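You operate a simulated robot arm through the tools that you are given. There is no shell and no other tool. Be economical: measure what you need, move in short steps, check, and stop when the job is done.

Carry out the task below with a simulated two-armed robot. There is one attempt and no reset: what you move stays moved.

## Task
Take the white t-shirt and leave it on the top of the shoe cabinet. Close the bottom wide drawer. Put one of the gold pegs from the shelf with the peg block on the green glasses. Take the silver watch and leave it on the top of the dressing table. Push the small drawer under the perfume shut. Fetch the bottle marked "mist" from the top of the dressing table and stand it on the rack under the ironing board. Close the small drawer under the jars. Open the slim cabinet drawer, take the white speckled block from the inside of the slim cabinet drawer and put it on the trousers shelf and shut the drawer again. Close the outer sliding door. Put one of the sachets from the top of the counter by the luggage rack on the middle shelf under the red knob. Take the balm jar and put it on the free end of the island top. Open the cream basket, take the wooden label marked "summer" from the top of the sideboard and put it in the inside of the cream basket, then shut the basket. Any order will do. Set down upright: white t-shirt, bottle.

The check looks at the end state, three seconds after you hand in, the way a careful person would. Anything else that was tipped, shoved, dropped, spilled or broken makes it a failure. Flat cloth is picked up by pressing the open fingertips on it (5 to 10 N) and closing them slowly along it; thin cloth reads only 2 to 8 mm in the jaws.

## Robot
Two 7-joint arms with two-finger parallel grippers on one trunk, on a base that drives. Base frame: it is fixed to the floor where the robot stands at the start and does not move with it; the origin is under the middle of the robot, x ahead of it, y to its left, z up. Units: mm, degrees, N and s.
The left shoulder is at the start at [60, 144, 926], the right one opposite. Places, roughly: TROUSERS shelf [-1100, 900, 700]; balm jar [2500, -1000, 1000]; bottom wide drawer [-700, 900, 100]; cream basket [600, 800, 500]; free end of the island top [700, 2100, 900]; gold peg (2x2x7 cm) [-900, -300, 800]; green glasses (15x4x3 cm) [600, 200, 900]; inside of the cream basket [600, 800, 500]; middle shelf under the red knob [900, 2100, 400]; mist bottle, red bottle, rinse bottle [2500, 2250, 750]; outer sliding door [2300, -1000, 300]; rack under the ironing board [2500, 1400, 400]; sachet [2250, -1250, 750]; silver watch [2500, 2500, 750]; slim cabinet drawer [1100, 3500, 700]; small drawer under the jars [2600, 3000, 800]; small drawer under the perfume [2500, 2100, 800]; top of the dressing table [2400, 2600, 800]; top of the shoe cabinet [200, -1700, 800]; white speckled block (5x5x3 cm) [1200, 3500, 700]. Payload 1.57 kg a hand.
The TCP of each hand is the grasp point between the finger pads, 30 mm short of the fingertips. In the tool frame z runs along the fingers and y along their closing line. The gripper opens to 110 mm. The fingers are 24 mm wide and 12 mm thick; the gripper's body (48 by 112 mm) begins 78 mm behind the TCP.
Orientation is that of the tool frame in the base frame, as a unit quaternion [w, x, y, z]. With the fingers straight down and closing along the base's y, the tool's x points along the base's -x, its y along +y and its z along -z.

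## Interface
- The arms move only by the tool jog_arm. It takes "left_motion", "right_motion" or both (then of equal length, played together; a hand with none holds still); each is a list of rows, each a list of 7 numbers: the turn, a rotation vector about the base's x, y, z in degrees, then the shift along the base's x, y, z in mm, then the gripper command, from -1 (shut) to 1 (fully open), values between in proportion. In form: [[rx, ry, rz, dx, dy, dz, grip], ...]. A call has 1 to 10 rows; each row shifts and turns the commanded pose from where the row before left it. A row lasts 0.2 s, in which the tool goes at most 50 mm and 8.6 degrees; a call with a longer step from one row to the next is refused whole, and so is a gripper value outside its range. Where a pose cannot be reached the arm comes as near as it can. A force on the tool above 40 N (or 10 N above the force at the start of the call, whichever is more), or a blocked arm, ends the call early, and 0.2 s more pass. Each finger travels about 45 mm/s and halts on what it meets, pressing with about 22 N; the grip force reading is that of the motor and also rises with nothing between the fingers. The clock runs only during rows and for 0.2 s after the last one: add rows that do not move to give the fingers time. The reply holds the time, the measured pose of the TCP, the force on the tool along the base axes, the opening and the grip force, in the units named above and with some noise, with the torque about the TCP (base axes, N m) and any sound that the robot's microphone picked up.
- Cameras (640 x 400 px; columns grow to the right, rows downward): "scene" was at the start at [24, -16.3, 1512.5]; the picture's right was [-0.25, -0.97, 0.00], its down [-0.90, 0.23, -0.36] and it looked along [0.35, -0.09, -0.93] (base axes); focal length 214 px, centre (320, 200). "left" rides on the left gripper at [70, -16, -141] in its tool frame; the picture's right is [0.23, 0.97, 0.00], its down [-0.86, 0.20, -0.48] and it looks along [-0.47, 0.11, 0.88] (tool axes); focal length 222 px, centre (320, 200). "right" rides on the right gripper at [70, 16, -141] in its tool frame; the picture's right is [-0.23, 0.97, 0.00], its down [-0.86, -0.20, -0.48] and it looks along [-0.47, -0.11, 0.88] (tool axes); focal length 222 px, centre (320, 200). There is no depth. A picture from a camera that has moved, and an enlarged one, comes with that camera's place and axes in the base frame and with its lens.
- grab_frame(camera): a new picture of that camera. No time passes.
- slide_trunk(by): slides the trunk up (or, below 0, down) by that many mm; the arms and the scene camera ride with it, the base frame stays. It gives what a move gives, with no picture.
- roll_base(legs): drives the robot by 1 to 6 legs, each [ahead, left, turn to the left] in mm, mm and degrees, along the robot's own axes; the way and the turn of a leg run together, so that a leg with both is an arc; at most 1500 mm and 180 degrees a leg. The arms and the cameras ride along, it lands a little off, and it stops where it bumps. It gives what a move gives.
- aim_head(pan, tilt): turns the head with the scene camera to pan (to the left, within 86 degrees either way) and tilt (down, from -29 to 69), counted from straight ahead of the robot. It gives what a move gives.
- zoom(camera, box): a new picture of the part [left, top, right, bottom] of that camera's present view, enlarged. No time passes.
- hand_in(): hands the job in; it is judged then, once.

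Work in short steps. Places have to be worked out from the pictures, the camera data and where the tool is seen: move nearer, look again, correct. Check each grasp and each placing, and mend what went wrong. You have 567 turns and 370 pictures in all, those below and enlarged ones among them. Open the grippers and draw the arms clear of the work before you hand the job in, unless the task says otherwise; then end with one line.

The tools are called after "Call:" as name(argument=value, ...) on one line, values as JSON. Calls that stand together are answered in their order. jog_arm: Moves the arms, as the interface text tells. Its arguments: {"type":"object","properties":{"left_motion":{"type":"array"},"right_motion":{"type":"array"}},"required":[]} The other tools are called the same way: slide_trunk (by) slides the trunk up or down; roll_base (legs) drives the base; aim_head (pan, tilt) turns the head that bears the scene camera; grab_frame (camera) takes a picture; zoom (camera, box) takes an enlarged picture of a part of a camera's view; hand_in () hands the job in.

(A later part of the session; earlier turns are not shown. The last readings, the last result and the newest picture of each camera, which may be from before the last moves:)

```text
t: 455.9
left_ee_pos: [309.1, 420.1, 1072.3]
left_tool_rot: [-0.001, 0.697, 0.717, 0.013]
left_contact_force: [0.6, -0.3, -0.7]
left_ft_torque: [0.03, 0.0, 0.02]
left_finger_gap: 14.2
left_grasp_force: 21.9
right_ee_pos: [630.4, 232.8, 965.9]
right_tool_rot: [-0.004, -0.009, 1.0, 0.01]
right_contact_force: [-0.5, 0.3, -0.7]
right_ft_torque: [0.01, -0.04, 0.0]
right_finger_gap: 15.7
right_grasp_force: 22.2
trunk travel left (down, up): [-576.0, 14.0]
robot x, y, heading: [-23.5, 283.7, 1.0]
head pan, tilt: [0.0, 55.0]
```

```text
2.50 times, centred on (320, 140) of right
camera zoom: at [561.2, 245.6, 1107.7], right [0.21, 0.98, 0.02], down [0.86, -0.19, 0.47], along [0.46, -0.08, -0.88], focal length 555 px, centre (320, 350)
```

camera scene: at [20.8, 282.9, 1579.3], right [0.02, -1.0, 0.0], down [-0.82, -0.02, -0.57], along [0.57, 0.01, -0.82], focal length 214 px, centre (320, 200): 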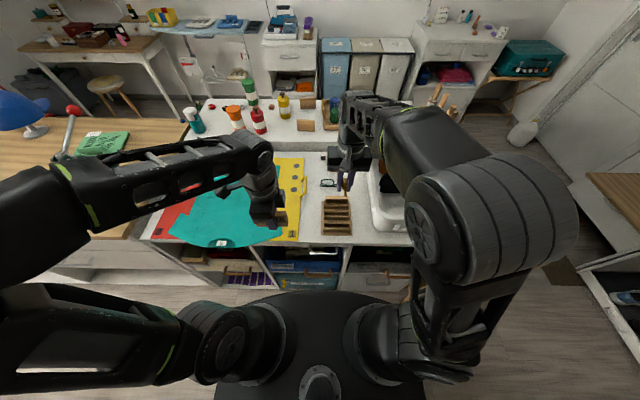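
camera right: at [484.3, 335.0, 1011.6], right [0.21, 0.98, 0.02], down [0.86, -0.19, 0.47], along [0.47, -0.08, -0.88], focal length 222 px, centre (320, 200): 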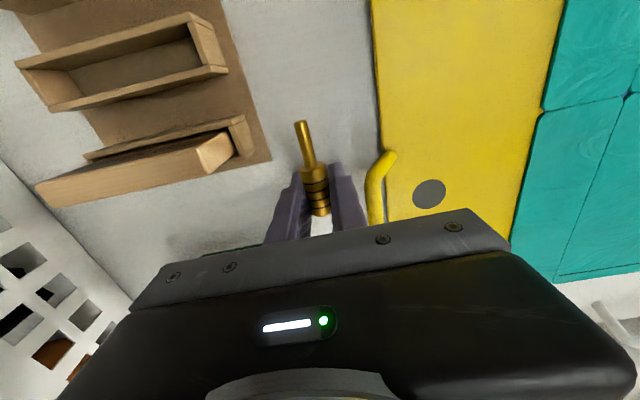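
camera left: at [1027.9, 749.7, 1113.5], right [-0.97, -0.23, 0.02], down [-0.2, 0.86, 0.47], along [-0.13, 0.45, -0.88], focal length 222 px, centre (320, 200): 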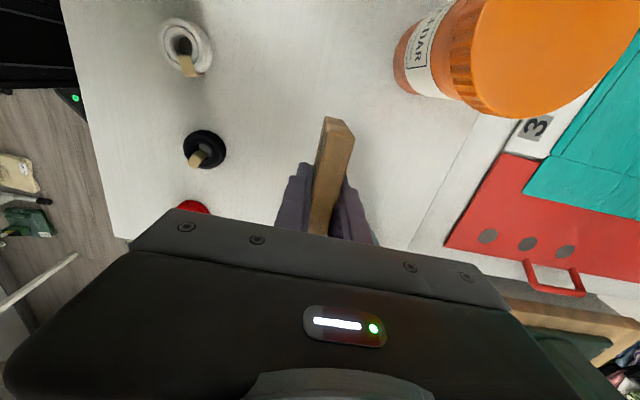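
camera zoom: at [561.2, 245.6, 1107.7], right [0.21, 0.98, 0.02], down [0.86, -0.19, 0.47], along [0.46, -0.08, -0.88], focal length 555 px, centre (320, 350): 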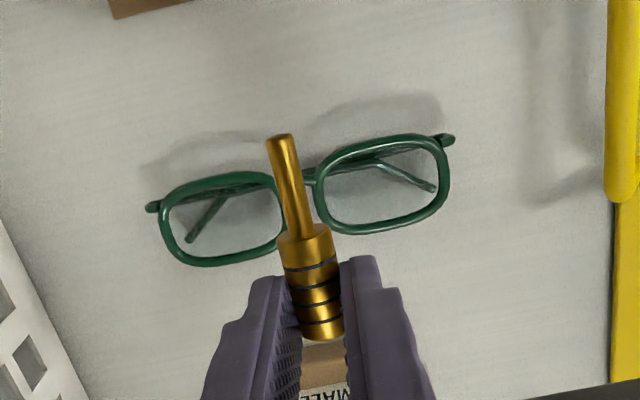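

Scale change gives lens plane z≈865 and cradle centre ≈[616, 231]. I shift and lower to TCP 925 to verify alignment.

Call:
jog_arm(right_motion=[[0, 0, 0, -8, -2, -15, -0.95], [0, 0, 0, 0, 0, -25, -0.95], [0, 0, 0, 0, 0, 0, -0.95]])

Call:
zoom(camera="right", box=[200, 80, 440, 240])

```text
t: 456.7
left_ee_pos: [308.5, 421.0, 1072.1]
left_tool_rot: [0.0, 0.697, 0.717, 0.013]
left_contact_force: [0.6, -0.7, 0.2]
left_ft_torque: [0.02, 0.0, 0.02]
left_finger_gap: 14.2
left_grasp_force: 21.8
right_ee_pos: [620.1, 231.2, 925.8]
right_tool_rot: [-0.004, -0.007, 1.0, 0.009]
right_contact_force: [-0.6, -0.3, -0.8]
right_ft_torque: [-0.01, 0.0, 0.0]
right_finger_gap: 16.0
right_grasp_force: 21.5
trunk travel left (down, up): [-576.0, 14.0]
robot x, y, heading: [-21.0, 286.8, 1.2]
head pan, tilt: [0.0, 55.0]
```

```text
2.50 times, centred on (320, 160) of right
camera zoom: at [551.6, 243.7, 1068.0], right [0.21, 0.98, 0.02], down [0.86, -0.19, 0.47], along [0.46, -0.08, -0.88], focal length 555 px, centre (320, 300)
```

zoom: 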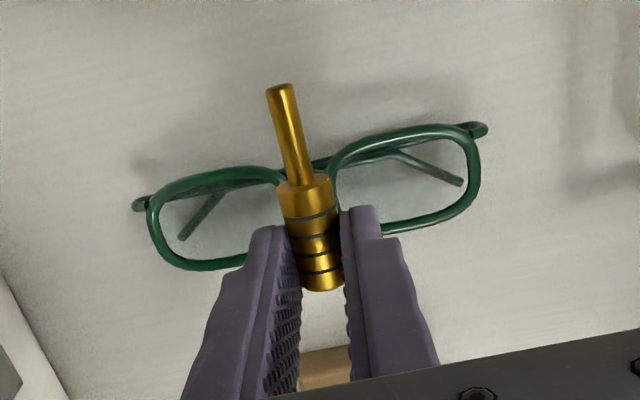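

Aligned within ~2 mm. Lower in small steps until light contact.

Call:
jog_arm(right_motion=[[0, 0, 0, 1, 1, -8, -0.95], [0, 0, 0, 0, 0, -5, -0.95], [0, 0, 0, 0, 0, -4, -0.95], [0, 0, 0, 0, 0, -3, -0.95], [0, 0, 0, 0, 0, -2, -0.95]])

Call:
zoom(camera="right", box=[200, 80, 440, 240])

```text
t: 457.9
left_ee_pos: [310.9, 421.4, 1072.9]
left_tool_rot: [-0.002, 0.697, 0.717, 0.011]
left_contact_force: [0.2, 0.2, -0.6]
left_ft_torque: [0.0, -0.04, -0.01]
left_finger_gap: 14.5
left_grasp_force: 22.2
right_ee_pos: [622.6, 231.6, 904.8]
right_tool_rot: [-0.004, -0.01, 1.0, 0.01]
right_contact_force: [-0.4, 0.4, -0.9]
right_ft_torque: [-0.02, 0.0, 0.0]
right_finger_gap: 15.6
right_grasp_force: 22.0
trunk travel left (down, up): [-576.0, 14.0]
robot x, y, heading: [-19.0, 280.6, 1.3]
head pan, tilt: [0.0, 55.0]
```

```text
2.50 times, centred on (320, 160) of right
camera zoom: at [553.3, 245.2, 1046.2], right [0.21, 0.98, 0.02], down [0.86, -0.19, 0.47], along [0.46, -0.08, -0.88], focal length 555 px, centre (320, 300)
```

zoom: 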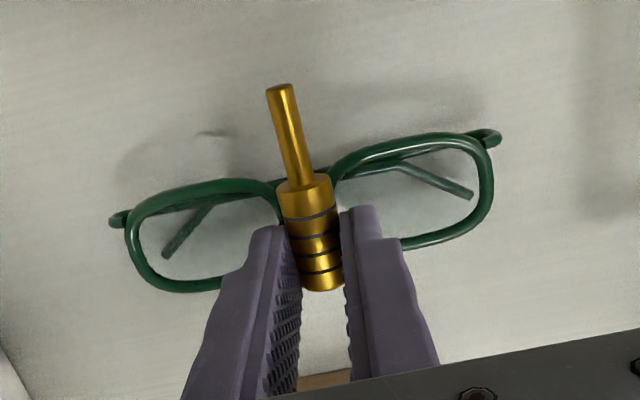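

Still a gap (lens plane perhaps ~855). Continue in 2–3 mm steps.

Call:
jog_arm(right_motion=[[0, 0, 0, 0, 0, -3, -0.95], [0, 0, 0, 0, 0, -3, -0.95], [0, 0, 0, 0, 0, -2, -0.95], [0, 0, 0, 0, 0, -2, -0.95]])

Call:
zoom(camera="right", box=[200, 80, 440, 240])

```text
t: 458.9
left_ee_pos: [309.4, 419.7, 1071.4]
left_tool_rot: [-0.001, 0.697, 0.717, 0.012]
left_contact_force: [-0.9, -0.5, -0.7]
left_ft_torque: [0.01, 0.02, 0.04]
left_finger_gap: 14.3
left_grasp_force: 22.3
right_ee_pos: [621.7, 232.9, 895.0]
right_tool_rot: [-0.003, -0.009, 1.0, 0.009]
right_contact_force: [0.6, -0.6, 6.1]
right_ft_torque: [-0.04, 0.05, 0.02]
right_finger_gap: 16.0
right_grasp_force: 22.5
trunk travel left (down, up): [-576.0, 14.0]
robot x, y, heading: [-19.7, 281.0, 1.1]
head pan, tilt: [0.0, 55.0]
```

```text
2.50 times, centred on (320, 160) of right
camera zoom: at [553.2, 244.4, 1037.2], right [0.21, 0.98, 0.02], down [0.86, -0.19, 0.47], along [0.46, -0.08, -0.88], focal length 555 px, centre (320, 300)
```

zoom: 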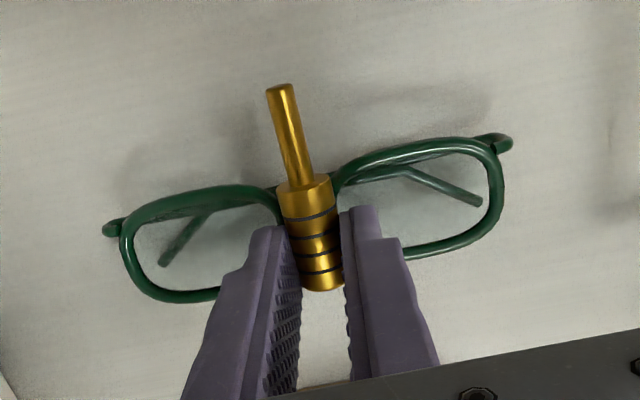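

Contact at 6 N. Open slowly and only slightly, then lift straight up.

Call:
jog_arm(right_motion=[[0, 0, 0, 0, 0, 0, -0.7], [0, 0, 0, 0, 0, 0, -0.64], [0, 0, 0, 0, 0, 0, -0.58], [0, 0, 0, 0, 0, 0, -0.52], [0, 0, 0, 0, 0, 0, -0.45], [0, 0, 0, 0, 0, 0, -0.45]])

Call:
zoom(camera="right", box=[200, 80, 440, 240])

```text
t: 460.3
left_ee_pos: [308.2, 420.7, 1072.1]
left_tool_rot: [0.0, 0.697, 0.717, 0.012]
left_contact_force: [0.2, -0.7, 0.1]
left_ft_torque: [0.01, -0.01, 0.0]
left_finger_gap: 14.2
left_grasp_force: 22.0
right_ee_pos: [621.6, 233.0, 894.0]
right_tool_rot: [-0.003, -0.009, 1.0, 0.01]
right_contact_force: [0.0, 3.4, 10.4]
right_ft_torque: [-0.1, -0.07, 0.02]
right_finger_gap: 27.5
right_grasp_force: 0.0
trunk travel left (down, up): [-576.0, 14.0]
robot x, y, heading: [-22.6, 286.2, 1.2]
head pan, tilt: [0.0, 55.0]
```

```text
2.50 times, centred on (320, 160) of right
camera zoom: at [552.8, 245.0, 1036.9], right [0.21, 0.98, 0.02], down [0.86, -0.19, 0.47], along [0.46, -0.08, -0.88], focal length 555 px, centre (320, 300)
```

zoom: 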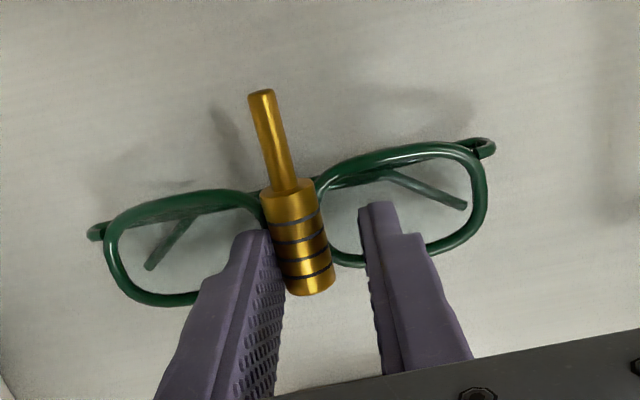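

The peg rests in the bridge. Lift straight up gently.

Call:
jog_arm(right_motion=[[0, 0, 0, 0, -1, 4, -0.45], [0, 0, 0, 0, 0, 6, -0.4], [0, 0, 0, 0, 0, 10, -0.4], [0, 0, 0, 0, 0, 20, -0.4], [0, 0, 0, 0, 0, 30, -0.4], [0, 0, 0, 0, 0, 30, -0.4]])

Call:
zoom(camera="right", box=[200, 80, 440, 240])

```text
t: 461.7
left_ee_pos: [309.1, 420.3, 1072.9]
left_tool_rot: [0.0, 0.697, 0.717, 0.011]
left_contact_force: [-0.1, 0.2, 0.6]
left_ft_torque: [0.02, -0.05, -0.01]
left_finger_gap: 14.5
left_grasp_force: 21.9
right_ee_pos: [620.3, 227.8, 993.4]
right_tool_rot: [-0.004, -0.008, 1.0, 0.011]
right_contact_force: [0.1, -0.3, 0.5]
right_ft_torque: [0.02, -0.02, -0.02]
right_finger_gap: 33.2
right_grasp_force: 0.1
trunk travel left (down, up): [-576.0, 14.0]
robot x, y, heading: [-19.9, 282.9, 0.9]
head pan, tilt: [0.0, 55.0]
```

```text
2.50 times, centred on (320, 160) of right
camera zoom: at [552.2, 241.0, 1135.4], right [0.21, 0.98, 0.02], down [0.86, -0.19, 0.47], along [0.46, -0.08, -0.88], focal length 555 px, centre (320, 300)
```

zoom: 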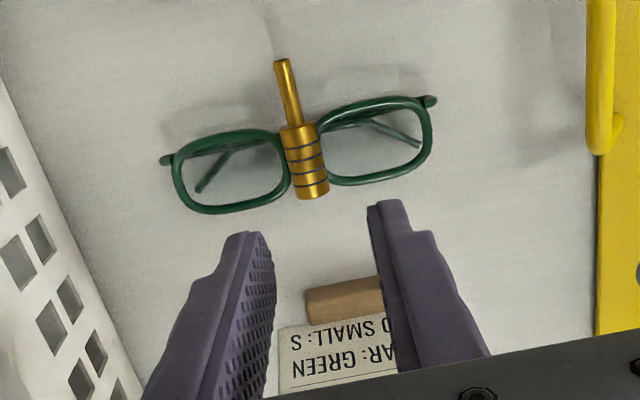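

Peg sits on the glasses. Retract the right hand and go to the cream basket at y≈800.

Call:
jog_arm(right_motion=[[0, 0, 0, 0, 0, 40, -0.4], [0, 0, 0, -30, 0, 30, 0], [0, 0, 0, -40, 0, 20, 0], [0, 0, 0, -40, 0, 0, 0], [0, 0, 0, -40, 0, 0, 0], [0, 0, 0, -40, 0, 0, 0]])

Call:
roll_base(legs=[[0, 500, 0]])

Call:
grab_frame(camera="scene")

```text
t: 463.1
left_ee_pos: [309.1, 420.4, 1072.7]
left_tool_rot: [-0.002, 0.697, 0.717, 0.012]
left_contact_force: [-0.1, 0.7, -0.9]
left_ft_torque: [0.03, 0.01, 0.01]
left_finger_gap: 14.5
left_grasp_force: 22.2
right_ee_pos: [431.6, 230.7, 1084.8]
right_tool_rot: [-0.004, -0.009, 1.0, 0.01]
right_contact_force: [-0.1, -0.4, -0.8]
right_ft_torque: [0.04, -0.03, 0.03]
right_finger_gap: 54.9
right_grasp_force: 0.1
trunk travel left (down, up): [-576.0, 14.0]
robot x, y, heading: [-22.4, 285.6, 1.2]
head pan, tilt: [0.0, 55.0]
```

```text
t: 466.0
left_ee_pos: [300.3, 917.0, 1073.2]
left_tool_rot: [-0.002, 0.698, 0.716, 0.012]
left_contact_force: [0.0, -0.4, -1.2]
left_ft_torque: [-0.03, -0.02, -0.01]
left_finger_gap: 14.1
left_grasp_force: 22.4
right_ee_pos: [422.4, 726.1, 1085.2]
right_tool_rot: [-0.003, -0.008, 1.0, 0.009]
right_contact_force: [0.0, -0.4, -0.4]
right_ft_torque: [0.03, 0.03, 0.03]
right_finger_gap: 55.2
right_grasp_force: 0.1
trunk travel left (down, up): [-576.0, 14.0]
robot x, y, heading: [-31.5, 782.7, 1.4]
head pan, tilt: [0.0, 55.0]
```

```text
162 pictures are left
camera scene: at [11.0, 779.7, 1579.2], right [0.02, -1.0, 0.0], down [-0.82, -0.02, -0.57], along [0.57, 0.01, -0.82], focal length 214 px, centre (320, 200)
```

scene: 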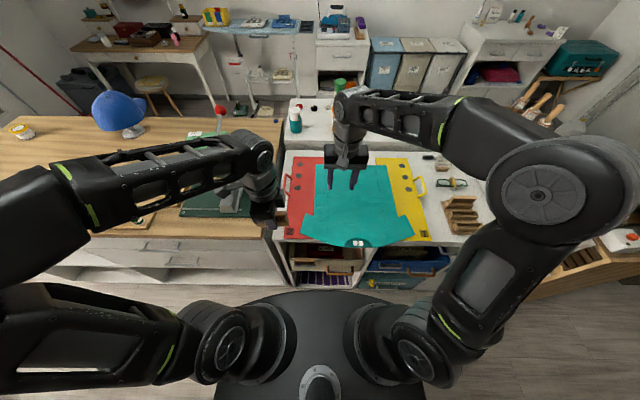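

Zoom on the baskets below the counter.

Call:
zoom(camera="scene", box=[260, 225, 460, 310])

Call:
grab_frame(camera="left")

```text
3.20 times, centred on (360, 268) of scene
camera zoom: at [11.0, 779.7, 1579.2], right [0.02, -1.0, 0.0], down [-0.82, -0.02, -0.57], along [0.57, 0.01, -0.82], focal length 686 px, centre (192, -16)
```

zoom: 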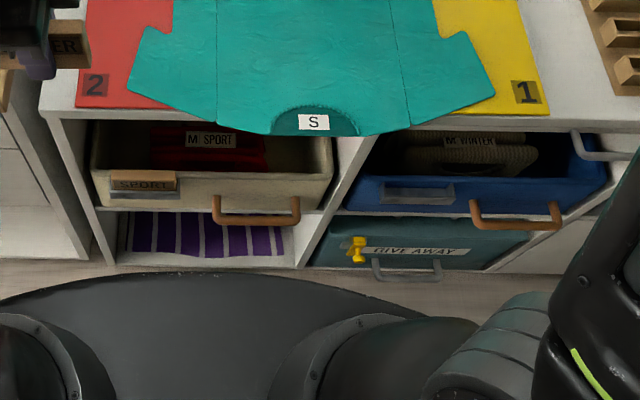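

```text
160 pictures are left
camera left: at [281.7, 982.6, 1214.6], right [0.97, 0.25, 0.02], down [0.21, -0.86, 0.47], along [0.13, -0.45, -0.88], focal length 222 px, centre (320, 200)
```

left: 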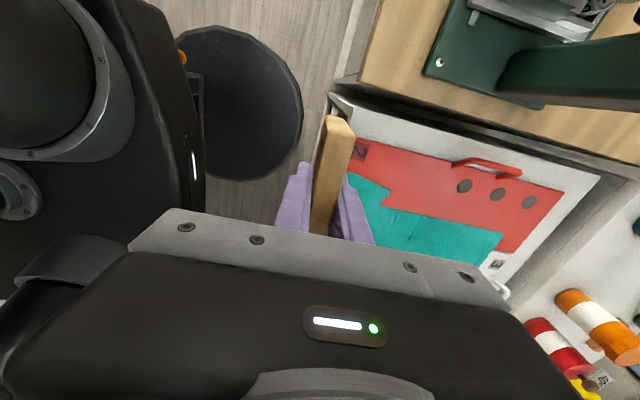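

The cream basket (label holder "SPORT", brown handle at ≈[300, 690, 560]) is under the counter. I back up 200, lower the trunk 270, and start turning the right hand for a forward grasp with vertical closing.

Call:
roll_base(legs=[[-200, 0, -1.3]])

Call:
slide_trunk(by=-270)

Call:
jog_arm(right_motion=[[0, 0, 8.5, 3, -3, 0, 0], [0, 0, 8.5, 3, -3, 0, 0], [0, 0, 8.5, 3, -3, 0, 0], [0, 0, 8.5, 3, -3, 0, 0], [0, 0, 8.5, 3, -3, 0, 0], [0, 0, 8.5, 3, -3, 0, 0], [0, 0, 8.5, 3, -3, 0, 0], [0, 0, 8.5, 3, -3, 0, 0], [0, 0, 8.5, 3, -3, 0, 0], [0, 0, 8.5, 3, -3, 0, 0]])

Call:
jog_arm(right_motion=[[0, 0, 5, 0, 0, 0, 0], [0, -8, 0, 8, 0, -10, 0], [0, -8, 0, 8, 0, -10, 0], [0, -8, 0, 8, 0, -15, 0], [0, -8, 0, 8, 0, -15, 0], [0, -8, 0, 8, 0, -15, 0], [0, -8, 0, 8, 0, -15, 0], [0, -8, 0, 8, 0, -15, 0], [0, -8, 0, 8, 0, -15, 0], [0, -8, 0, 8, 0, -15, 0]])

Call:
grab_frame(camera="scene")

Call:
grab_frame(camera="right")

```text
t: 467.6
left_ee_pos: [101.3, 906.6, 1073.4]
left_tool_rot: [0.0, 0.706, 0.708, 0.011]
left_contact_force: [-0.6, 0.9, -0.8]
left_ft_torque: [0.0, -0.03, -0.03]
left_finger_gap: 14.2
left_grasp_force: 21.8
right_ee_pos: [220.9, 712.7, 1086.0]
right_tool_rot: [-0.003, 0.004, 1.0, 0.009]
right_contact_force: [0.2, 0.7, -0.7]
right_ft_torque: [0.01, -0.04, -0.05]
right_finger_gap: 54.8
right_grasp_force: 0.1
trunk travel left (down, up): [-576.0, 14.0]
robot x, y, heading: [-232.5, 774.1, -0.5]
head pan, tilt: [0.0, 55.0]
```

```text
t: 470.4
left_ee_pos: [103.9, 906.3, 802.0]
left_tool_rot: [-0.001, 0.707, 0.707, 0.011]
left_contact_force: [-0.1, -0.4, -1.2]
left_ft_torque: [0.02, 0.02, 0.0]
left_finger_gap: 14.8
left_grasp_force: 22.3
right_ee_pos: [221.9, 713.6, 815.1]
right_tool_rot: [-0.003, 0.005, 1.0, 0.01]
right_contact_force: [-0.4, -0.5, 0.5]
right_ft_torque: [0.01, 0.01, 0.0]
right_finger_gap: 54.9
right_grasp_force: 0.0
trunk travel left (down, up): [-306.0, 284.0]
robot x, y, heading: [-231.8, 777.1, -0.4]
head pan, tilt: [0.0, 55.0]
```

```text
t: 472.6
left_ee_pos: [103.4, 906.5, 802.0]
left_tool_rot: [-0.001, 0.707, 0.708, 0.011]
left_contact_force: [0.1, 0.1, -1.5]
left_ft_torque: [-0.03, 0.0, 0.0]
left_finger_gap: 14.2
left_grasp_force: 21.7
right_ee_pos: [251.5, 682.2, 815.3]
right_tool_rot: [-0.009, -0.674, 0.739, 0.005]
right_contact_force: [-0.1, -0.5, 0.6]
right_ft_torque: [-0.05, -0.03, 0.01]
right_finger_gap: 54.9
right_grasp_force: 0.0
trunk travel left (down, up): [-306.0, 284.0]
robot x, y, heading: [-229.2, 777.0, -0.2]
head pan, tilt: [0.0, 55.0]
```

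```text
t: 474.8
left_ee_pos: [102.8, 906.8, 802.2]
left_tool_rot: [-0.001, 0.706, 0.708, 0.012]
left_contact_force: [-1.1, -0.4, 0.4]
left_ft_torque: [-0.02, 0.01, -0.01]
left_finger_gap: 14.2
left_grasp_force: 21.6
right_ee_pos: [322.4, 683.8, 689.9]
right_tool_rot: [0.411, -0.572, 0.58, -0.41]
right_contact_force: [0.7, 0.2, 0.3]
right_ft_torque: [0.0, -0.01, -0.02]
right_finger_gap: 54.8
right_grasp_force: 0.1
trunk travel left (down, up): [-306.0, 284.0]
robot x, y, heading: [-230.4, 779.9, -0.2]
head pan, tilt: [0.0, 55.0]
```

```text
159 pictures are left
camera scene: at [-188.8, 776.4, 1309.2], right [-0.01, -1.0, 0.0], down [-0.82, 0.0, -0.57], along [0.57, 0.0, -0.82], focal length 214 px, centre (320, 200)
```

scene: 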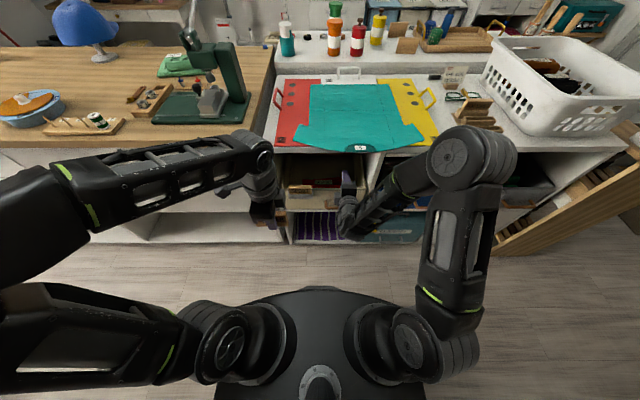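

```text
158 pictures are left
camera right: at [183.3, 615.5, 719.9], right [-0.32, 0.24, -0.92], down [-0.38, 0.86, 0.35], along [0.87, 0.46, -0.18], focal length 222 px, centre (320, 200)
```

right: 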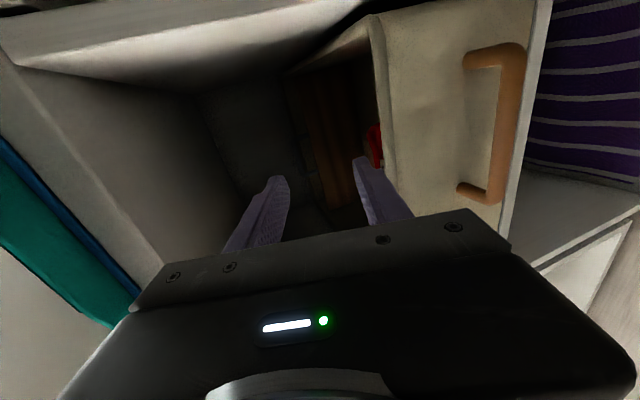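

Handle bar triangulates to ≈[311, 684, 530]. I retreat, level the tool to horizontal, and lower to bar height.

Call:
jog_arm(right_motion=[[0, 0, 0, -30, 0, 0, 0], [0, 0, 0, -35, 0, 0, 0], [0, -6, 0, -30, 0, -25, 0], [0, -6, 0, 0, 0, -35, 0], [0, -6, 0, 0, 0, -35, 0], [0, 0, 0, 0, 0, -35, 0], [0, 0, 0, 0, 0, -30, 0], [0, 0, 0, 0, 0, 0, 0]])

Call:
grab_frame(camera="right")

```text
t: 476.8
left_ee_pos: [103.8, 907.3, 802.1]
left_tool_rot: [-0.001, 0.706, 0.708, 0.011]
left_contact_force: [0.2, 1.0, -1.2]
left_ft_torque: [0.01, 0.03, 0.02]
left_finger_gap: 14.3
left_grasp_force: 22.1
right_ee_pos: [261.3, 693.4, 545.6]
right_tool_rot: [0.512, -0.475, 0.507, -0.505]
right_contact_force: [0.1, -0.4, 0.0]
right_ft_torque: [-0.01, 0.01, -0.03]
right_finger_gap: 55.3
right_grasp_force: 0.0
right hand out of reach, approached as far as the arm can: row 2, 3
trunk travel left (down, up): [-306.0, 284.0]
robot x, y, heading: [-231.8, 775.3, -0.4]
head pan, tilt: [0.0, 55.0]
stopped in row 8 (right hand): the arm was blocked; the commanded pose is now the measured one
```

```text
157 pictures are left
camera right: at [119.6, 627.0, 521.7], right [0.04, 0.26, -0.96], down [-0.47, 0.86, 0.22], along [0.88, 0.44, 0.16], focal length 222 px, centre (320, 200)
```

right: 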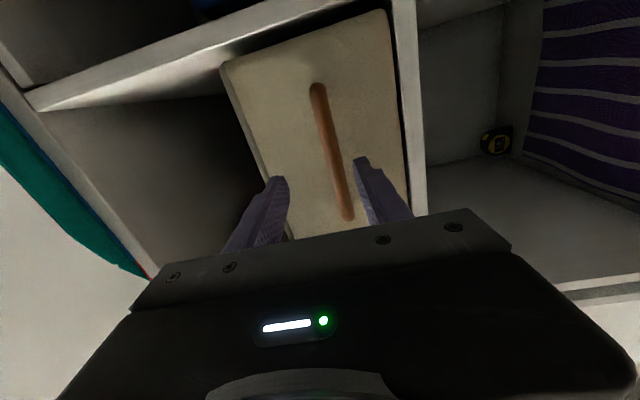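

The bar is nicely between the fingers, ~10 mm lower. Adjust and advance 38 mm, then close.

Call:
jog_arm(right_motion=[[0, 0, 0, 5, -4, -5, 0], [0, 0, 0, 10, -4, -5, 0], [0, 0, 0, 12, 0, 0, 0], [0, 0, 0, 11, 0, 0, 0], [0, 0, 0, 0, 0, 0, 0]])

Call:
grab_frame(camera="right")

```text
t: 478.0
left_ee_pos: [104.6, 906.6, 802.0]
left_tool_rot: [-0.001, 0.706, 0.708, 0.012]
left_contact_force: [-0.2, -0.2, -0.5]
left_ft_torque: [0.01, -0.04, -0.01]
left_finger_gap: 14.2
left_grasp_force: 21.9
right_ee_pos: [299.5, 686.0, 535.5]
right_tool_rot: [0.512, -0.477, 0.507, -0.503]
right_contact_force: [0.4, -0.3, 0.0]
right_ft_torque: [0.0, -0.03, 0.01]
right_finger_gap: 55.2
right_grasp_force: 0.1
trunk travel left (down, up): [-306.0, 284.0]
robot x, y, heading: [-232.2, 778.3, -0.2]
head pan, tilt: [0.0, 55.0]
```

```text
156 pictures are left
camera right: at [157.1, 619.6, 511.2], right [0.04, 0.26, -0.96], down [-0.47, 0.86, 0.22], along [0.88, 0.44, 0.15], focal length 222 px, centre (320, 200)
```

right: 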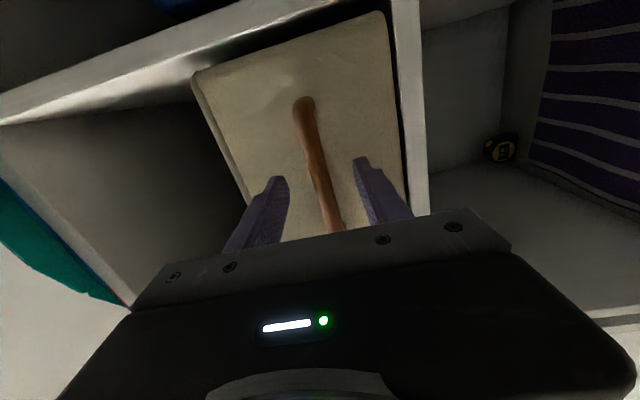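

The bar's end triangulates to x≈340, so I advance further until the tips touch the basket face.

Call:
jog_arm(right_motion=[[0, 0, 0, 10, 0, 0, 0], [0, 0, 0, 10, 0, 0, 0], [0, 0, 0, 8, 0, 0, 0], [0, 0, 0, 6, 0, 0, 0], [0, 0, 0, 6, 0, 0, 0]])

Call:
grab_frame(camera="right")

```text
t: 478.7
left_ee_pos: [101.7, 906.7, 802.4]
left_tool_rot: [0.0, 0.707, 0.707, 0.011]
left_contact_force: [-0.9, 0.9, -0.7]
left_ft_torque: [-0.02, 0.04, -0.01]
left_finger_gap: 14.4
left_grasp_force: 22.2
right_ee_pos: [316.9, 685.7, 532.0]
right_tool_rot: [0.509, -0.48, 0.509, -0.501]
right_contact_force: [-12.5, 0.6, 7.7]
right_ft_torque: [0.12, 0.21, 0.15]
right_finger_gap: 48.4
right_grasp_force: 0.0
trunk travel left (down, up): [-306.0, 284.0]
robot x, y, heading: [-231.3, 778.6, -0.6]
head pan, tilt: [0.0, 55.0]
stopped in row 3 (right hand): the force on the tool passed its limit (the readings are from after the stop); the commanded pose is now the measured one
```

```text
155 pictures are left
camera right: at [175.3, 619.9, 509.8], right [0.03, 0.26, -0.96], down [-0.47, 0.86, 0.22], along [0.88, 0.44, 0.15], focal length 222 px, centre (320, 200)
```

right: 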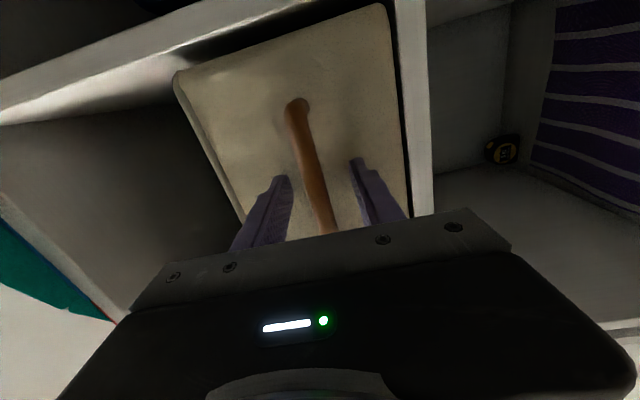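

Fingertips reached the basket face (x≈347). Back off 2 mm and close on the bar.

Call:
jog_arm(right_motion=[[0, 0, 0, -3, 0, 0, -0.2], [0, 0, 0, 0, 0, 0, -0.5], [0, 0, 0, 0, 0, 0, -0.8], [0, 0, 0, 0, 0, 0, -0.95], [0, 0, 0, 0, 0, 0, -0.95]])

```text
t: 479.9
left_ee_pos: [102.7, 906.3, 802.6]
left_tool_rot: [-0.001, 0.707, 0.708, 0.011]
left_contact_force: [0.2, 0.0, -0.2]
left_ft_torque: [-0.01, 0.0, 0.0]
left_finger_gap: 14.4
left_grasp_force: 21.9
right_ee_pos: [315.9, 685.4, 532.4]
right_tool_rot: [0.51, -0.48, 0.509, -0.501]
right_contact_force: [1.3, -1.5, 7.5]
right_ft_torque: [-0.64, 0.04, 0.0]
right_finger_gap: 14.5
right_grasp_force: 30.0
trunk travel left (down, up): [-306.0, 284.0]
robot x, y, heading: [-229.7, 777.0, -0.1]
head pan, tilt: [0.0, 55.0]
```

Gripped (14.5 mm). Pull the basket out by backing the base 110 mm.

Call:
roll_base(legs=[[-110, 0, 0]])

Call:
grab_frame(camera="scene")

```text
t: 481.1
left_ee_pos: [-6.5, 905.9, 803.6]
left_tool_rot: [-0.002, 0.707, 0.707, 0.013]
left_contact_force: [0.4, -0.4, 0.2]
left_ft_torque: [-0.02, 0.02, -0.01]
left_finger_gap: 14.1
left_grasp_force: 21.9
right_ee_pos: [206.9, 686.2, 533.5]
right_tool_rot: [0.508, -0.478, 0.51, -0.503]
right_contact_force: [1.9, -9.6, 14.3]
right_ft_torque: [-0.83, 0.13, 0.2]
right_finger_gap: 14.7
right_grasp_force: 30.7
trunk travel left (down, up): [-306.0, 284.0]
robot x, y, heading: [-339.6, 781.4, -0.1]
head pan, tilt: [0.0, 55.0]
```

```text
154 pictures are left
camera scene: at [-299.0, 776.7, 1309.3], right [0.0, -1.0, 0.0], down [-0.82, 0.0, -0.57], along [0.57, 0.0, -0.82], focal length 214 px, centre (320, 200)
```

scene: 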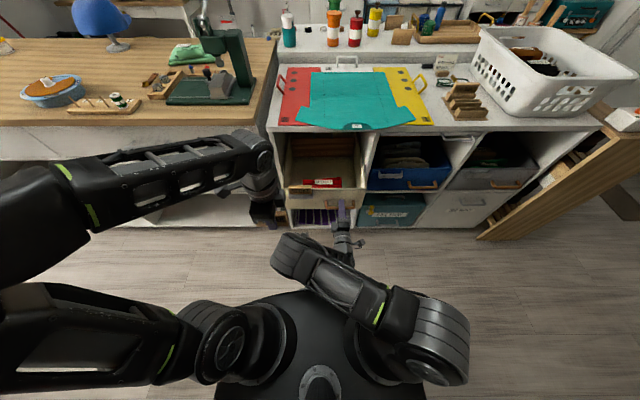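

The basket came out. Zoom to see the inside.

Call:
zoom(camera="scene", box=[250, 120, 400, 240])

```text
3.33 times, centred on (325, 180) of scene
camera zoom: at [-299.0, 776.7, 1309.3], right [0.0, -1.0, 0.0], down [-0.82, 0.0, -0.57], along [0.57, 0.0, -0.82], focal length 715 px, centre (303, 267)
```

zoom: 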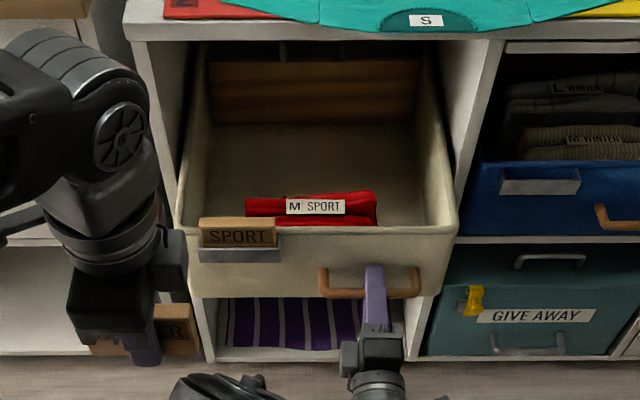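

I pull 90 mm further with the arm to expose the space behind the garment.

Call:
jog_arm(right_motion=[[0, 0, 0, -12, 0, 0, -0.95], [0, 0, 0, -13, 0, 0, -0.95], [0, 0, 0, -13, 0, 0, -0.95], [0, 0, 0, -13, 0, 0, -0.95], [0, 0, 0, -13, 0, 0, -0.95], [0, 0, 0, -13, 0, 0, -0.95], [0, 0, 0, -13, 0, 0, -0.95]])

Call:
zoom(camera="scene", box=[230, 110, 410, 250])

```text
t: 482.3
left_ee_pos: [-5.4, 908.5, 801.3]
left_tool_rot: [-0.001, 0.706, 0.708, 0.011]
left_contact_force: [-0.8, -0.5, -1.1]
left_ft_torque: [0.0, -0.01, -0.01]
left_finger_gap: 14.6
left_grasp_force: 22.0
right_ee_pos: [156.8, 686.3, 534.0]
right_tool_rot: [0.51, -0.475, 0.513, -0.502]
right_contact_force: [-0.9, 1.7, -13.6]
right_ft_torque: [-0.91, 0.13, 0.46]
right_finger_gap: 14.8
right_grasp_force: 30.8
trunk travel left (down, up): [-306.0, 284.0]
robot x, y, heading: [-340.0, 782.5, 0.0]
head pan, tilt: [0.0, 55.0]
stopped in row 5 (right hand): the force on the tool passed its limit (the readings are from after the stop); the commanded pose is now the measured one
```

```text
2.86 times, centred on (320, 180) of scene
camera zoom: at [-297.7, 777.4, 1308.9], right [0.0, -1.0, 0.0], down [-0.82, 0.0, -0.57], along [0.57, 0.0, -0.82], focal length 613 px, centre (320, 257)
```

zoom: 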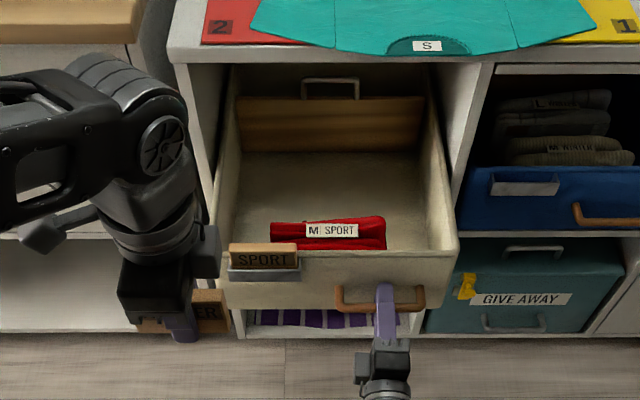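

The basket is at its stop (front face x≈188, rim z≈622). I'll drop the label behind the red garment at x≈295: bring the left hand over, pitched 25° forward.

Call:
jog_arm(left_motion=[[0, 0, 0, 30, -15, 5, -0.9], [0, -6, 0, 30, -20, 0, -0.9], [0, -7, 0, 35, -20, 0, -0.9], [0, -7, 0, 35, -20, 0, -0.9], [0, -5, 0, 35, -20, 0, -0.9], [0, 0, 0, 35, -20, -10, -0.9], [0, 0, 0, 35, -15, -20, -0.9], [0, 0, 0, 30, -10, -20, -0.9]], right_motion=[[0, 0, 0, 0, 0, 0, -0.95], [0, 0, 0, 0, 0, 0, -0.95], [0, 0, 0, 0, 0, 0, -0.95], [0, 0, 0, 0, 0, 0, -0.95], [0, 0, 0, 0, 0, 0, -0.95], [0, 0, 0, 0, 0, 0, -0.95], [0, 0, 0, 0, 0, 0, -0.95], [0, 0, 0, 0, 0, 0, -0.95]])

Call:
grab_frame(camera="scene")

Call:
grab_frame(camera="left")

```text
t: 484.1
left_ee_pos: [260.9, 767.2, 756.6]
left_tool_rot: [0.152, 0.686, 0.692, 0.164]
left_contact_force: [-0.1, -0.5, -0.6]
left_ft_torque: [0.01, -0.03, -0.01]
left_finger_gap: 14.0
left_grasp_force: 22.0
right_ee_pos: [158.0, 686.2, 532.9]
right_tool_rot: [0.511, -0.475, 0.513, -0.5]
right_contact_force: [4.4, 5.8, -31.6]
right_ft_torque: [-0.73, -0.14, -0.03]
right_finger_gap: 15.1
right_grasp_force: 30.8
trunk travel left (down, up): [-306.0, 284.0]
robot x, y, heading: [-341.9, 776.5, -0.3]
head pan, tilt: [0.0, 55.0]
```

```text
151 pictures are left
camera scene: at [-296.2, 777.4, 1309.1], right [0.0, -1.0, 0.0], down [-0.82, 0.0, -0.57], along [0.57, 0.0, -0.82], focal length 214 px, centre (320, 200)
```

scene: 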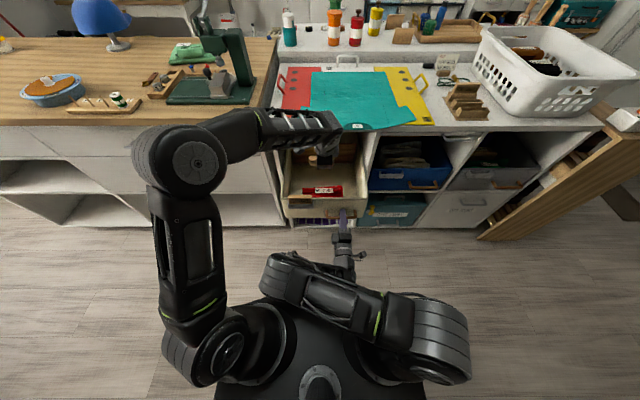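

```text
150 pictures are left
camera left: at [184.6, 833.3, 877.3], right [0.87, 0.23, 0.43], down [-0.02, -0.86, 0.5], along [0.49, -0.45, -0.75], focal length 222 px, centre (320, 200)
```

left: 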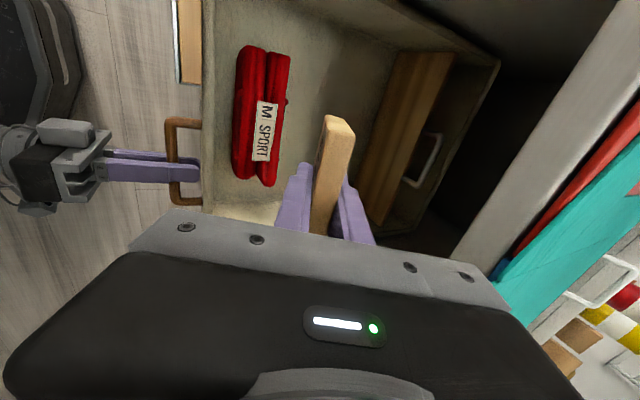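

The label hangs over the basket. I move it 55 mm deeper (x≈318), lower to z≈570 behind the garment, and look.

Call:
jog_arm(left_motion=[[0, 0, 0, 20, 0, -20, -0.9], [0, 0, 0, 20, 0, -30, -0.9], [0, 0, 0, 17, 0, -35, -0.9], [0, 0, 0, 0, 0, -35, -0.9], [0, 0, 0, 0, 0, -35, -0.9], [0, 0, 0, 0, 0, -30, -0.9]])

Call:
grab_frame(camera="left")

```text
t: 485.5
left_ee_pos: [318.8, 767.7, 570.1]
left_tool_rot: [0.153, 0.687, 0.692, 0.163]
left_contact_force: [1.4, 0.4, -1.1]
left_ft_torque: [0.02, 0.0, 0.03]
left_finger_gap: 14.4
left_grasp_force: 21.9
right_ee_pos: [158.8, 685.5, 532.5]
right_tool_rot: [0.511, -0.475, 0.513, -0.5]
right_contact_force: [2.1, 8.6, -30.2]
right_ft_torque: [-0.76, -0.14, -0.16]
right_finger_gap: 14.8
right_grasp_force: 31.2
trunk travel left (down, up): [-306.0, 284.0]
robot x, y, heading: [-341.6, 778.4, -0.3]
head pan, tilt: [0.0, 55.0]
```

```text
149 pictures are left
camera left: at [242.2, 833.9, 691.5], right [0.87, 0.23, 0.43], down [-0.02, -0.86, 0.51], along [0.48, -0.45, -0.75], focal length 222 px, centre (320, 200)
```

left: 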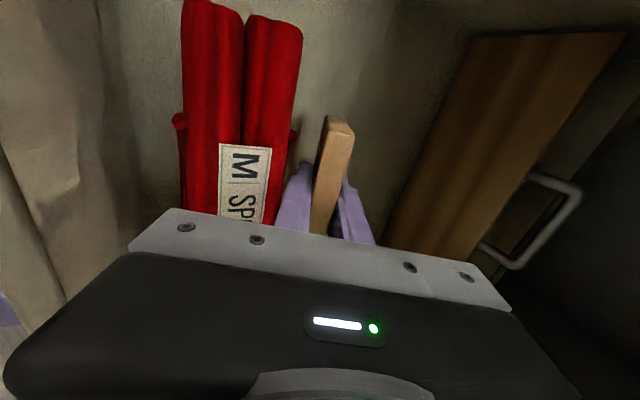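

The label is inside behind the garment. Lower a bit more until near the floor, watching force.

Call:
jog_arm(left_motion=[[0, 0, 0, 5, 0, -8, -0.9], [0, 0, 0, 5, 0, -8, -0.9], [0, 0, 0, 5, 0, -8, -0.9], [0, 0, 0, 0, 0, -8, -0.9], [0, 0, 0, 0, 0, -6, -0.9]])

Call:
grab_frame(camera="left")

```text
t: 486.7
left_ee_pos: [331.8, 767.9, 534.5]
left_tool_rot: [0.152, 0.686, 0.692, 0.164]
left_contact_force: [0.4, 0.0, -0.1]
left_ft_torque: [-0.01, 0.03, 0.01]
left_finger_gap: 14.3
left_grasp_force: 22.1
right_ee_pos: [159.1, 684.5, 533.3]
right_tool_rot: [0.51, -0.475, 0.512, -0.501]
right_contact_force: [1.9, 7.4, -28.7]
right_ft_torque: [-0.76, -0.12, -0.02]
right_finger_gap: 14.8
right_grasp_force: 30.8
trunk travel left (down, up): [-306.0, 284.0]
robot x, y, heading: [-338.4, 780.0, -0.3]
head pan, tilt: [0.0, 55.0]
```

```text
148 pictures are left
camera left: at [256.3, 834.0, 655.9], right [0.87, 0.23, 0.43], down [-0.02, -0.86, 0.51], along [0.48, -0.45, -0.75], focal length 222 px, centre (320, 200)
```

left: 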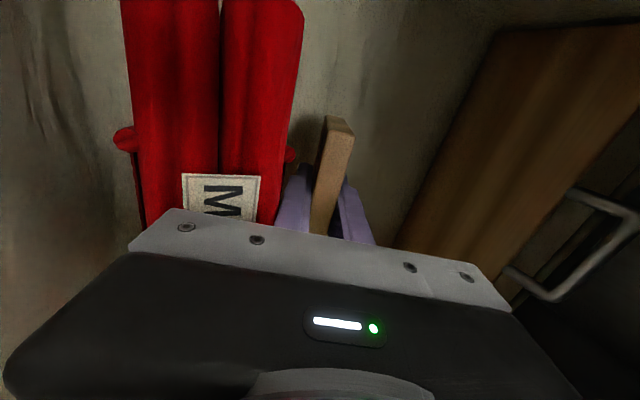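

Close enough; release the label here with a modest opening, then lift out.

Call:
jog_arm(left_motion=[[0, 0, 0, 0, 0, -4, -0.9], [0, 0, 0, 0, 0, 0, -0.6], [0, 0, 0, 0, 0, 0, -0.45], [0, 0, 0, 0, 0, 0, -0.45], [0, 0, 0, 0, 0, 10, -0.45], [0, 0, 0, 0, 0, 25, -0.45], [0, 0, 0, 0, 0, 35, -0.45]])

Call:
grab_frame(camera="left")

```text
t: 488.3
left_ee_pos: [329.0, 768.0, 600.7]
left_tool_rot: [0.15, 0.687, 0.692, 0.162]
left_contact_force: [0.2, 0.1, -1.0]
left_ft_torque: [0.0, 0.01, -0.02]
left_finger_gap: 30.3
left_grasp_force: 0.0
right_ee_pos: [158.5, 685.6, 533.3]
right_tool_rot: [0.51, -0.475, 0.513, -0.501]
right_contact_force: [-3.5, 9.6, -28.5]
right_ft_torque: [-0.81, -0.12, -0.01]
right_finger_gap: 14.8
right_grasp_force: 30.6
trunk travel left (down, up): [-306.0, 284.0]
robot x, y, heading: [-342.7, 779.4, -0.2]
head pan, tilt: [0.0, 55.0]
```

```text
147 pictures are left
camera left: at [254.9, 834.0, 721.5], right [0.88, 0.23, 0.42], down [-0.02, -0.86, 0.5], along [0.48, -0.45, -0.75], focal length 222 px, centre (320, 200)
```

left: 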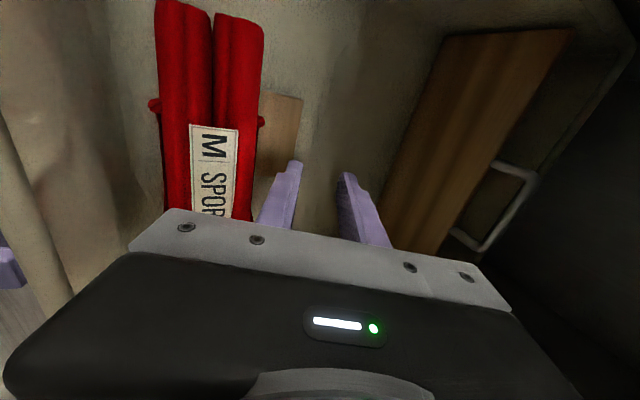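

The label lies inside behind the garment. Withdraw the left hand up and back.

Call:
jog_arm(left_motion=[[0, 0, 0, -10, 0, 40, -0.45], [0, 0, 0, -20, 0, 40, -0.45], [0, 0, 0, -30, 0, 35, -0.45], [0, 0, 0, -35, 5, 20, -0.45], [0, 6, 0, -40, 15, 0, -0.45], [0, 7, 0, -40, 20, 0, -0.45], [0, 7, 0, -40, 20, 0, -0.45], [0, 5, 0, -40, 20, 0, -0.45], [0, 0, 0, -40, 20, 0, -0.45]])

Call:
zoom(camera="scene", box=[230, 110, 410, 250])

```text
t: 490.3
left_ee_pos: [37.9, 868.1, 732.3]
left_tool_rot: [-0.002, 0.706, 0.709, 0.011]
left_contact_force: [-0.9, -0.3, 0.4]
left_ft_torque: [0.01, -0.01, 0.01]
left_finger_gap: 30.5
left_grasp_force: 0.0
right_ee_pos: [158.0, 685.3, 534.1]
right_tool_rot: [0.51, -0.475, 0.512, -0.501]
right_contact_force: [-4.0, 11.1, -26.8]
right_ft_torque: [-0.79, -0.11, -0.49]
right_finger_gap: 15.0
right_grasp_force: 30.9
trunk travel left (down, up): [-306.0, 284.0]
robot x, y, heading: [-341.6, 781.9, -0.3]
head pan, tilt: [0.0, 55.0]
```

```text
2.86 times, centred on (320, 180) of scene
camera zoom: at [-296.7, 777.8, 1309.1], right [0.0, -1.0, 0.0], down [-0.82, 0.0, -0.57], along [0.57, 0.0, -0.82], focal length 613 px, centre (320, 257)
```

zoom: 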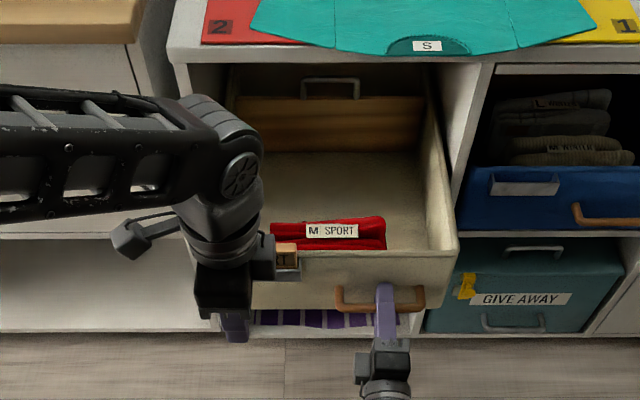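

Now push the basket back: relieve the vertical load slightly, then push in small steps.

Call:
jog_arm(right_motion=[[0, 0, 0, 3, 0, -2, -0.95], [0, 0, 0, 6, 0, 0, -0.95], [0, 0, 0, 8, 0, 0, -0.95], [0, 0, 0, 8, 0, 0, -0.95], [0, 0, 0, 8, 0, 0, -0.95], [0, 0, 0, 8, 0, 0, -0.95], [0, 0, 0, 8, 0, 0, -0.95], [0, 0, 0, 8, 0, 0, -0.95]])

```text
t: 492.1
left_ee_pos: [37.3, 868.0, 733.7]
left_tool_rot: [0.0, 0.705, 0.709, 0.012]
left_contact_force: [-1.1, -0.1, -0.6]
left_ft_torque: [0.0, 0.0, 0.01]
left_finger_gap: 30.2
left_grasp_force: 0.0
right_ee_pos: [214.4, 686.0, 533.5]
right_tool_rot: [0.512, -0.474, 0.511, -0.502]
right_contact_force: [-2.3, 12.1, 0.7]
right_ft_torque: [-0.61, -0.15, -0.86]
right_finger_gap: 14.9
right_grasp_force: 30.8
trunk travel left (down, up): [-306.0, 284.0]
robot x, y, heading: [-339.7, 782.0, -0.1]
head pan, tilt: [0.0, 55.0]
```

Sliding well. Drive the base ahead 95 to push it almost home.

Call:
roll_base(legs=[[92, 0, 0]])

Call:
jog_arm(right_motion=[[0, 0, 0, 4, 0, 0, -0.95], [0, 0, 0, 4, 0, 0, -0.95], [0, 0, 0, 4, 0, 0, -0.95], [0, 0, 0, 4, 0, 0, -0.95], [0, 0, 0, 4, 0, 0, -0.95]])

Call:
zoom(camera="scene", box=[230, 130, 430, 290])

```text
t: 493.2
left_ee_pos: [126.3, 869.4, 733.5]
left_tool_rot: [-0.001, 0.705, 0.709, 0.012]
left_contact_force: [0.5, 0.0, 1.1]
left_ft_torque: [0.02, -0.01, 0.0]
left_finger_gap: 30.3
left_grasp_force: 0.1
right_ee_pos: [302.6, 685.4, 532.9]
right_tool_rot: [0.512, -0.474, 0.511, -0.502]
right_contact_force: [-2.3, 16.9, 0.5]
right_ft_torque: [-0.76, -0.04, 0.01]
right_finger_gap: 14.9
right_grasp_force: 30.9
trunk travel left (down, up): [-306.0, 284.0]
robot x, y, heading: [-251.4, 781.5, -0.1]
head pan, tilt: [0.0, 55.0]
```

```text
t: 494.3
left_ee_pos: [124.2, 868.6, 733.6]
left_tool_rot: [0.0, 0.705, 0.709, 0.011]
left_contact_force: [-1.0, 0.2, 0.6]
left_ft_torque: [0.01, 0.0, 0.01]
left_finger_gap: 30.0
left_grasp_force: 0.0
right_ee_pos: [316.0, 685.7, 533.1]
right_tool_rot: [0.512, -0.476, 0.509, -0.502]
right_contact_force: [-11.7, 3.2, 7.8]
right_ft_torque: [-0.82, -0.13, -0.16]
right_finger_gap: 14.5
right_grasp_force: 30.7
trunk travel left (down, up): [-306.0, 284.0]
robot x, y, heading: [-254.4, 775.9, -0.1]
head pan, tilt: [0.0, 55.0]
stopped in row 5 (right hand): the force on the tool passed its limit (the readings are from after the stop); the commanded pose is now the measured one
```

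```text
2.50 times, centred on (330, 210) of scene
camera zoom: at [-211.3, 777.8, 1309.4], right [0.0, -1.0, 0.0], down [-0.82, 0.0, -0.57], along [0.57, 0.0, -0.82], focal length 536 px, centre (295, 175)
```

zoom: 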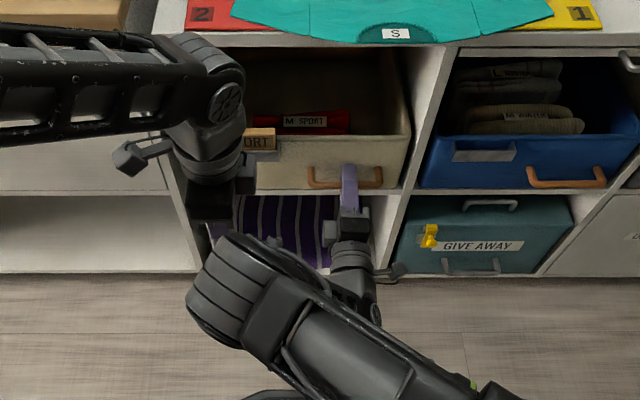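

Back at its original stop. Release the bar and withdraw.

Call:
jog_arm(right_motion=[[0, 0, 0, 0, 0, 0, -0.6], [0, 0, 0, 0, 0, 0, -0.3], [0, 0, 0, 0, 0, 0, -0.1], [0, 0, 0, -15, 0, 0, -0.1], [0, 0, 0, -20, 0, 0, -0.1], [0, 0, 0, -20, 0, 0, -0.1]])

Call:
roll_base(legs=[[-100, 0, 0]])

Call:
grab_frame(camera="scene")

```text
t: 495.7
left_ee_pos: [125.0, 868.5, 732.9]
left_tool_rot: [-0.001, 0.705, 0.709, 0.01]
left_contact_force: [0.8, -0.3, -0.6]
left_ft_torque: [-0.01, 0.0, -0.02]
left_finger_gap: 30.3
left_grasp_force: 0.1
right_ee_pos: [261.4, 684.3, 530.6]
right_tool_rot: [0.511, -0.475, 0.512, -0.501]
right_contact_force: [0.0, -0.4, 0.1]
right_ft_torque: [-0.03, -0.02, 0.02]
right_finger_gap: 49.5
right_grasp_force: 0.1
trunk travel left (down, up): [-306.0, 284.0]
robot x, y, heading: [-251.9, 776.6, 0.0]
head pan, tilt: [0.0, 55.0]
```

```text
t: 496.8
left_ee_pos: [24.9, 868.8, 732.2]
left_tool_rot: [-0.001, 0.705, 0.709, 0.011]
left_contact_force: [-0.1, 0.5, 0.7]
left_ft_torque: [0.0, -0.01, -0.02]
left_finger_gap: 30.3
left_grasp_force: 0.1
right_ee_pos: [159.1, 684.5, 530.9]
right_tool_rot: [0.511, -0.476, 0.511, -0.501]
right_contact_force: [-1.0, 0.2, 0.6]
right_ft_torque: [-0.01, 0.0, 0.0]
right_finger_gap: 49.7
right_grasp_force: 0.1
trunk travel left (down, up): [-306.0, 284.0]
robot x, y, heading: [-353.4, 780.0, -0.1]
head pan, tilt: [0.0, 55.0]
```

```text
144 pictures are left
camera scene: at [-310.8, 777.6, 1309.2], right [0.0, -1.0, 0.0], down [-0.82, 0.0, -0.57], along [0.57, 0.0, -0.82], focal length 214 px, centre (320, 200)
```

scene: 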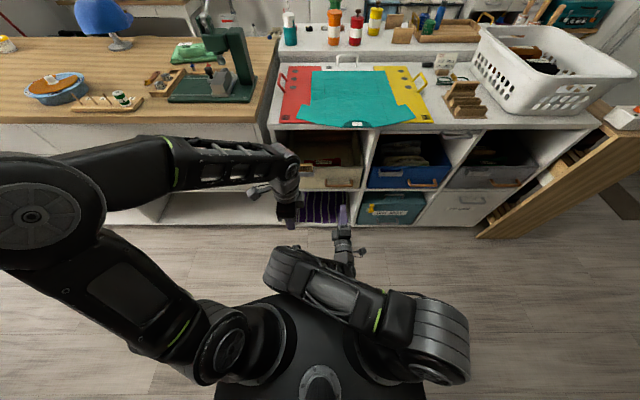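

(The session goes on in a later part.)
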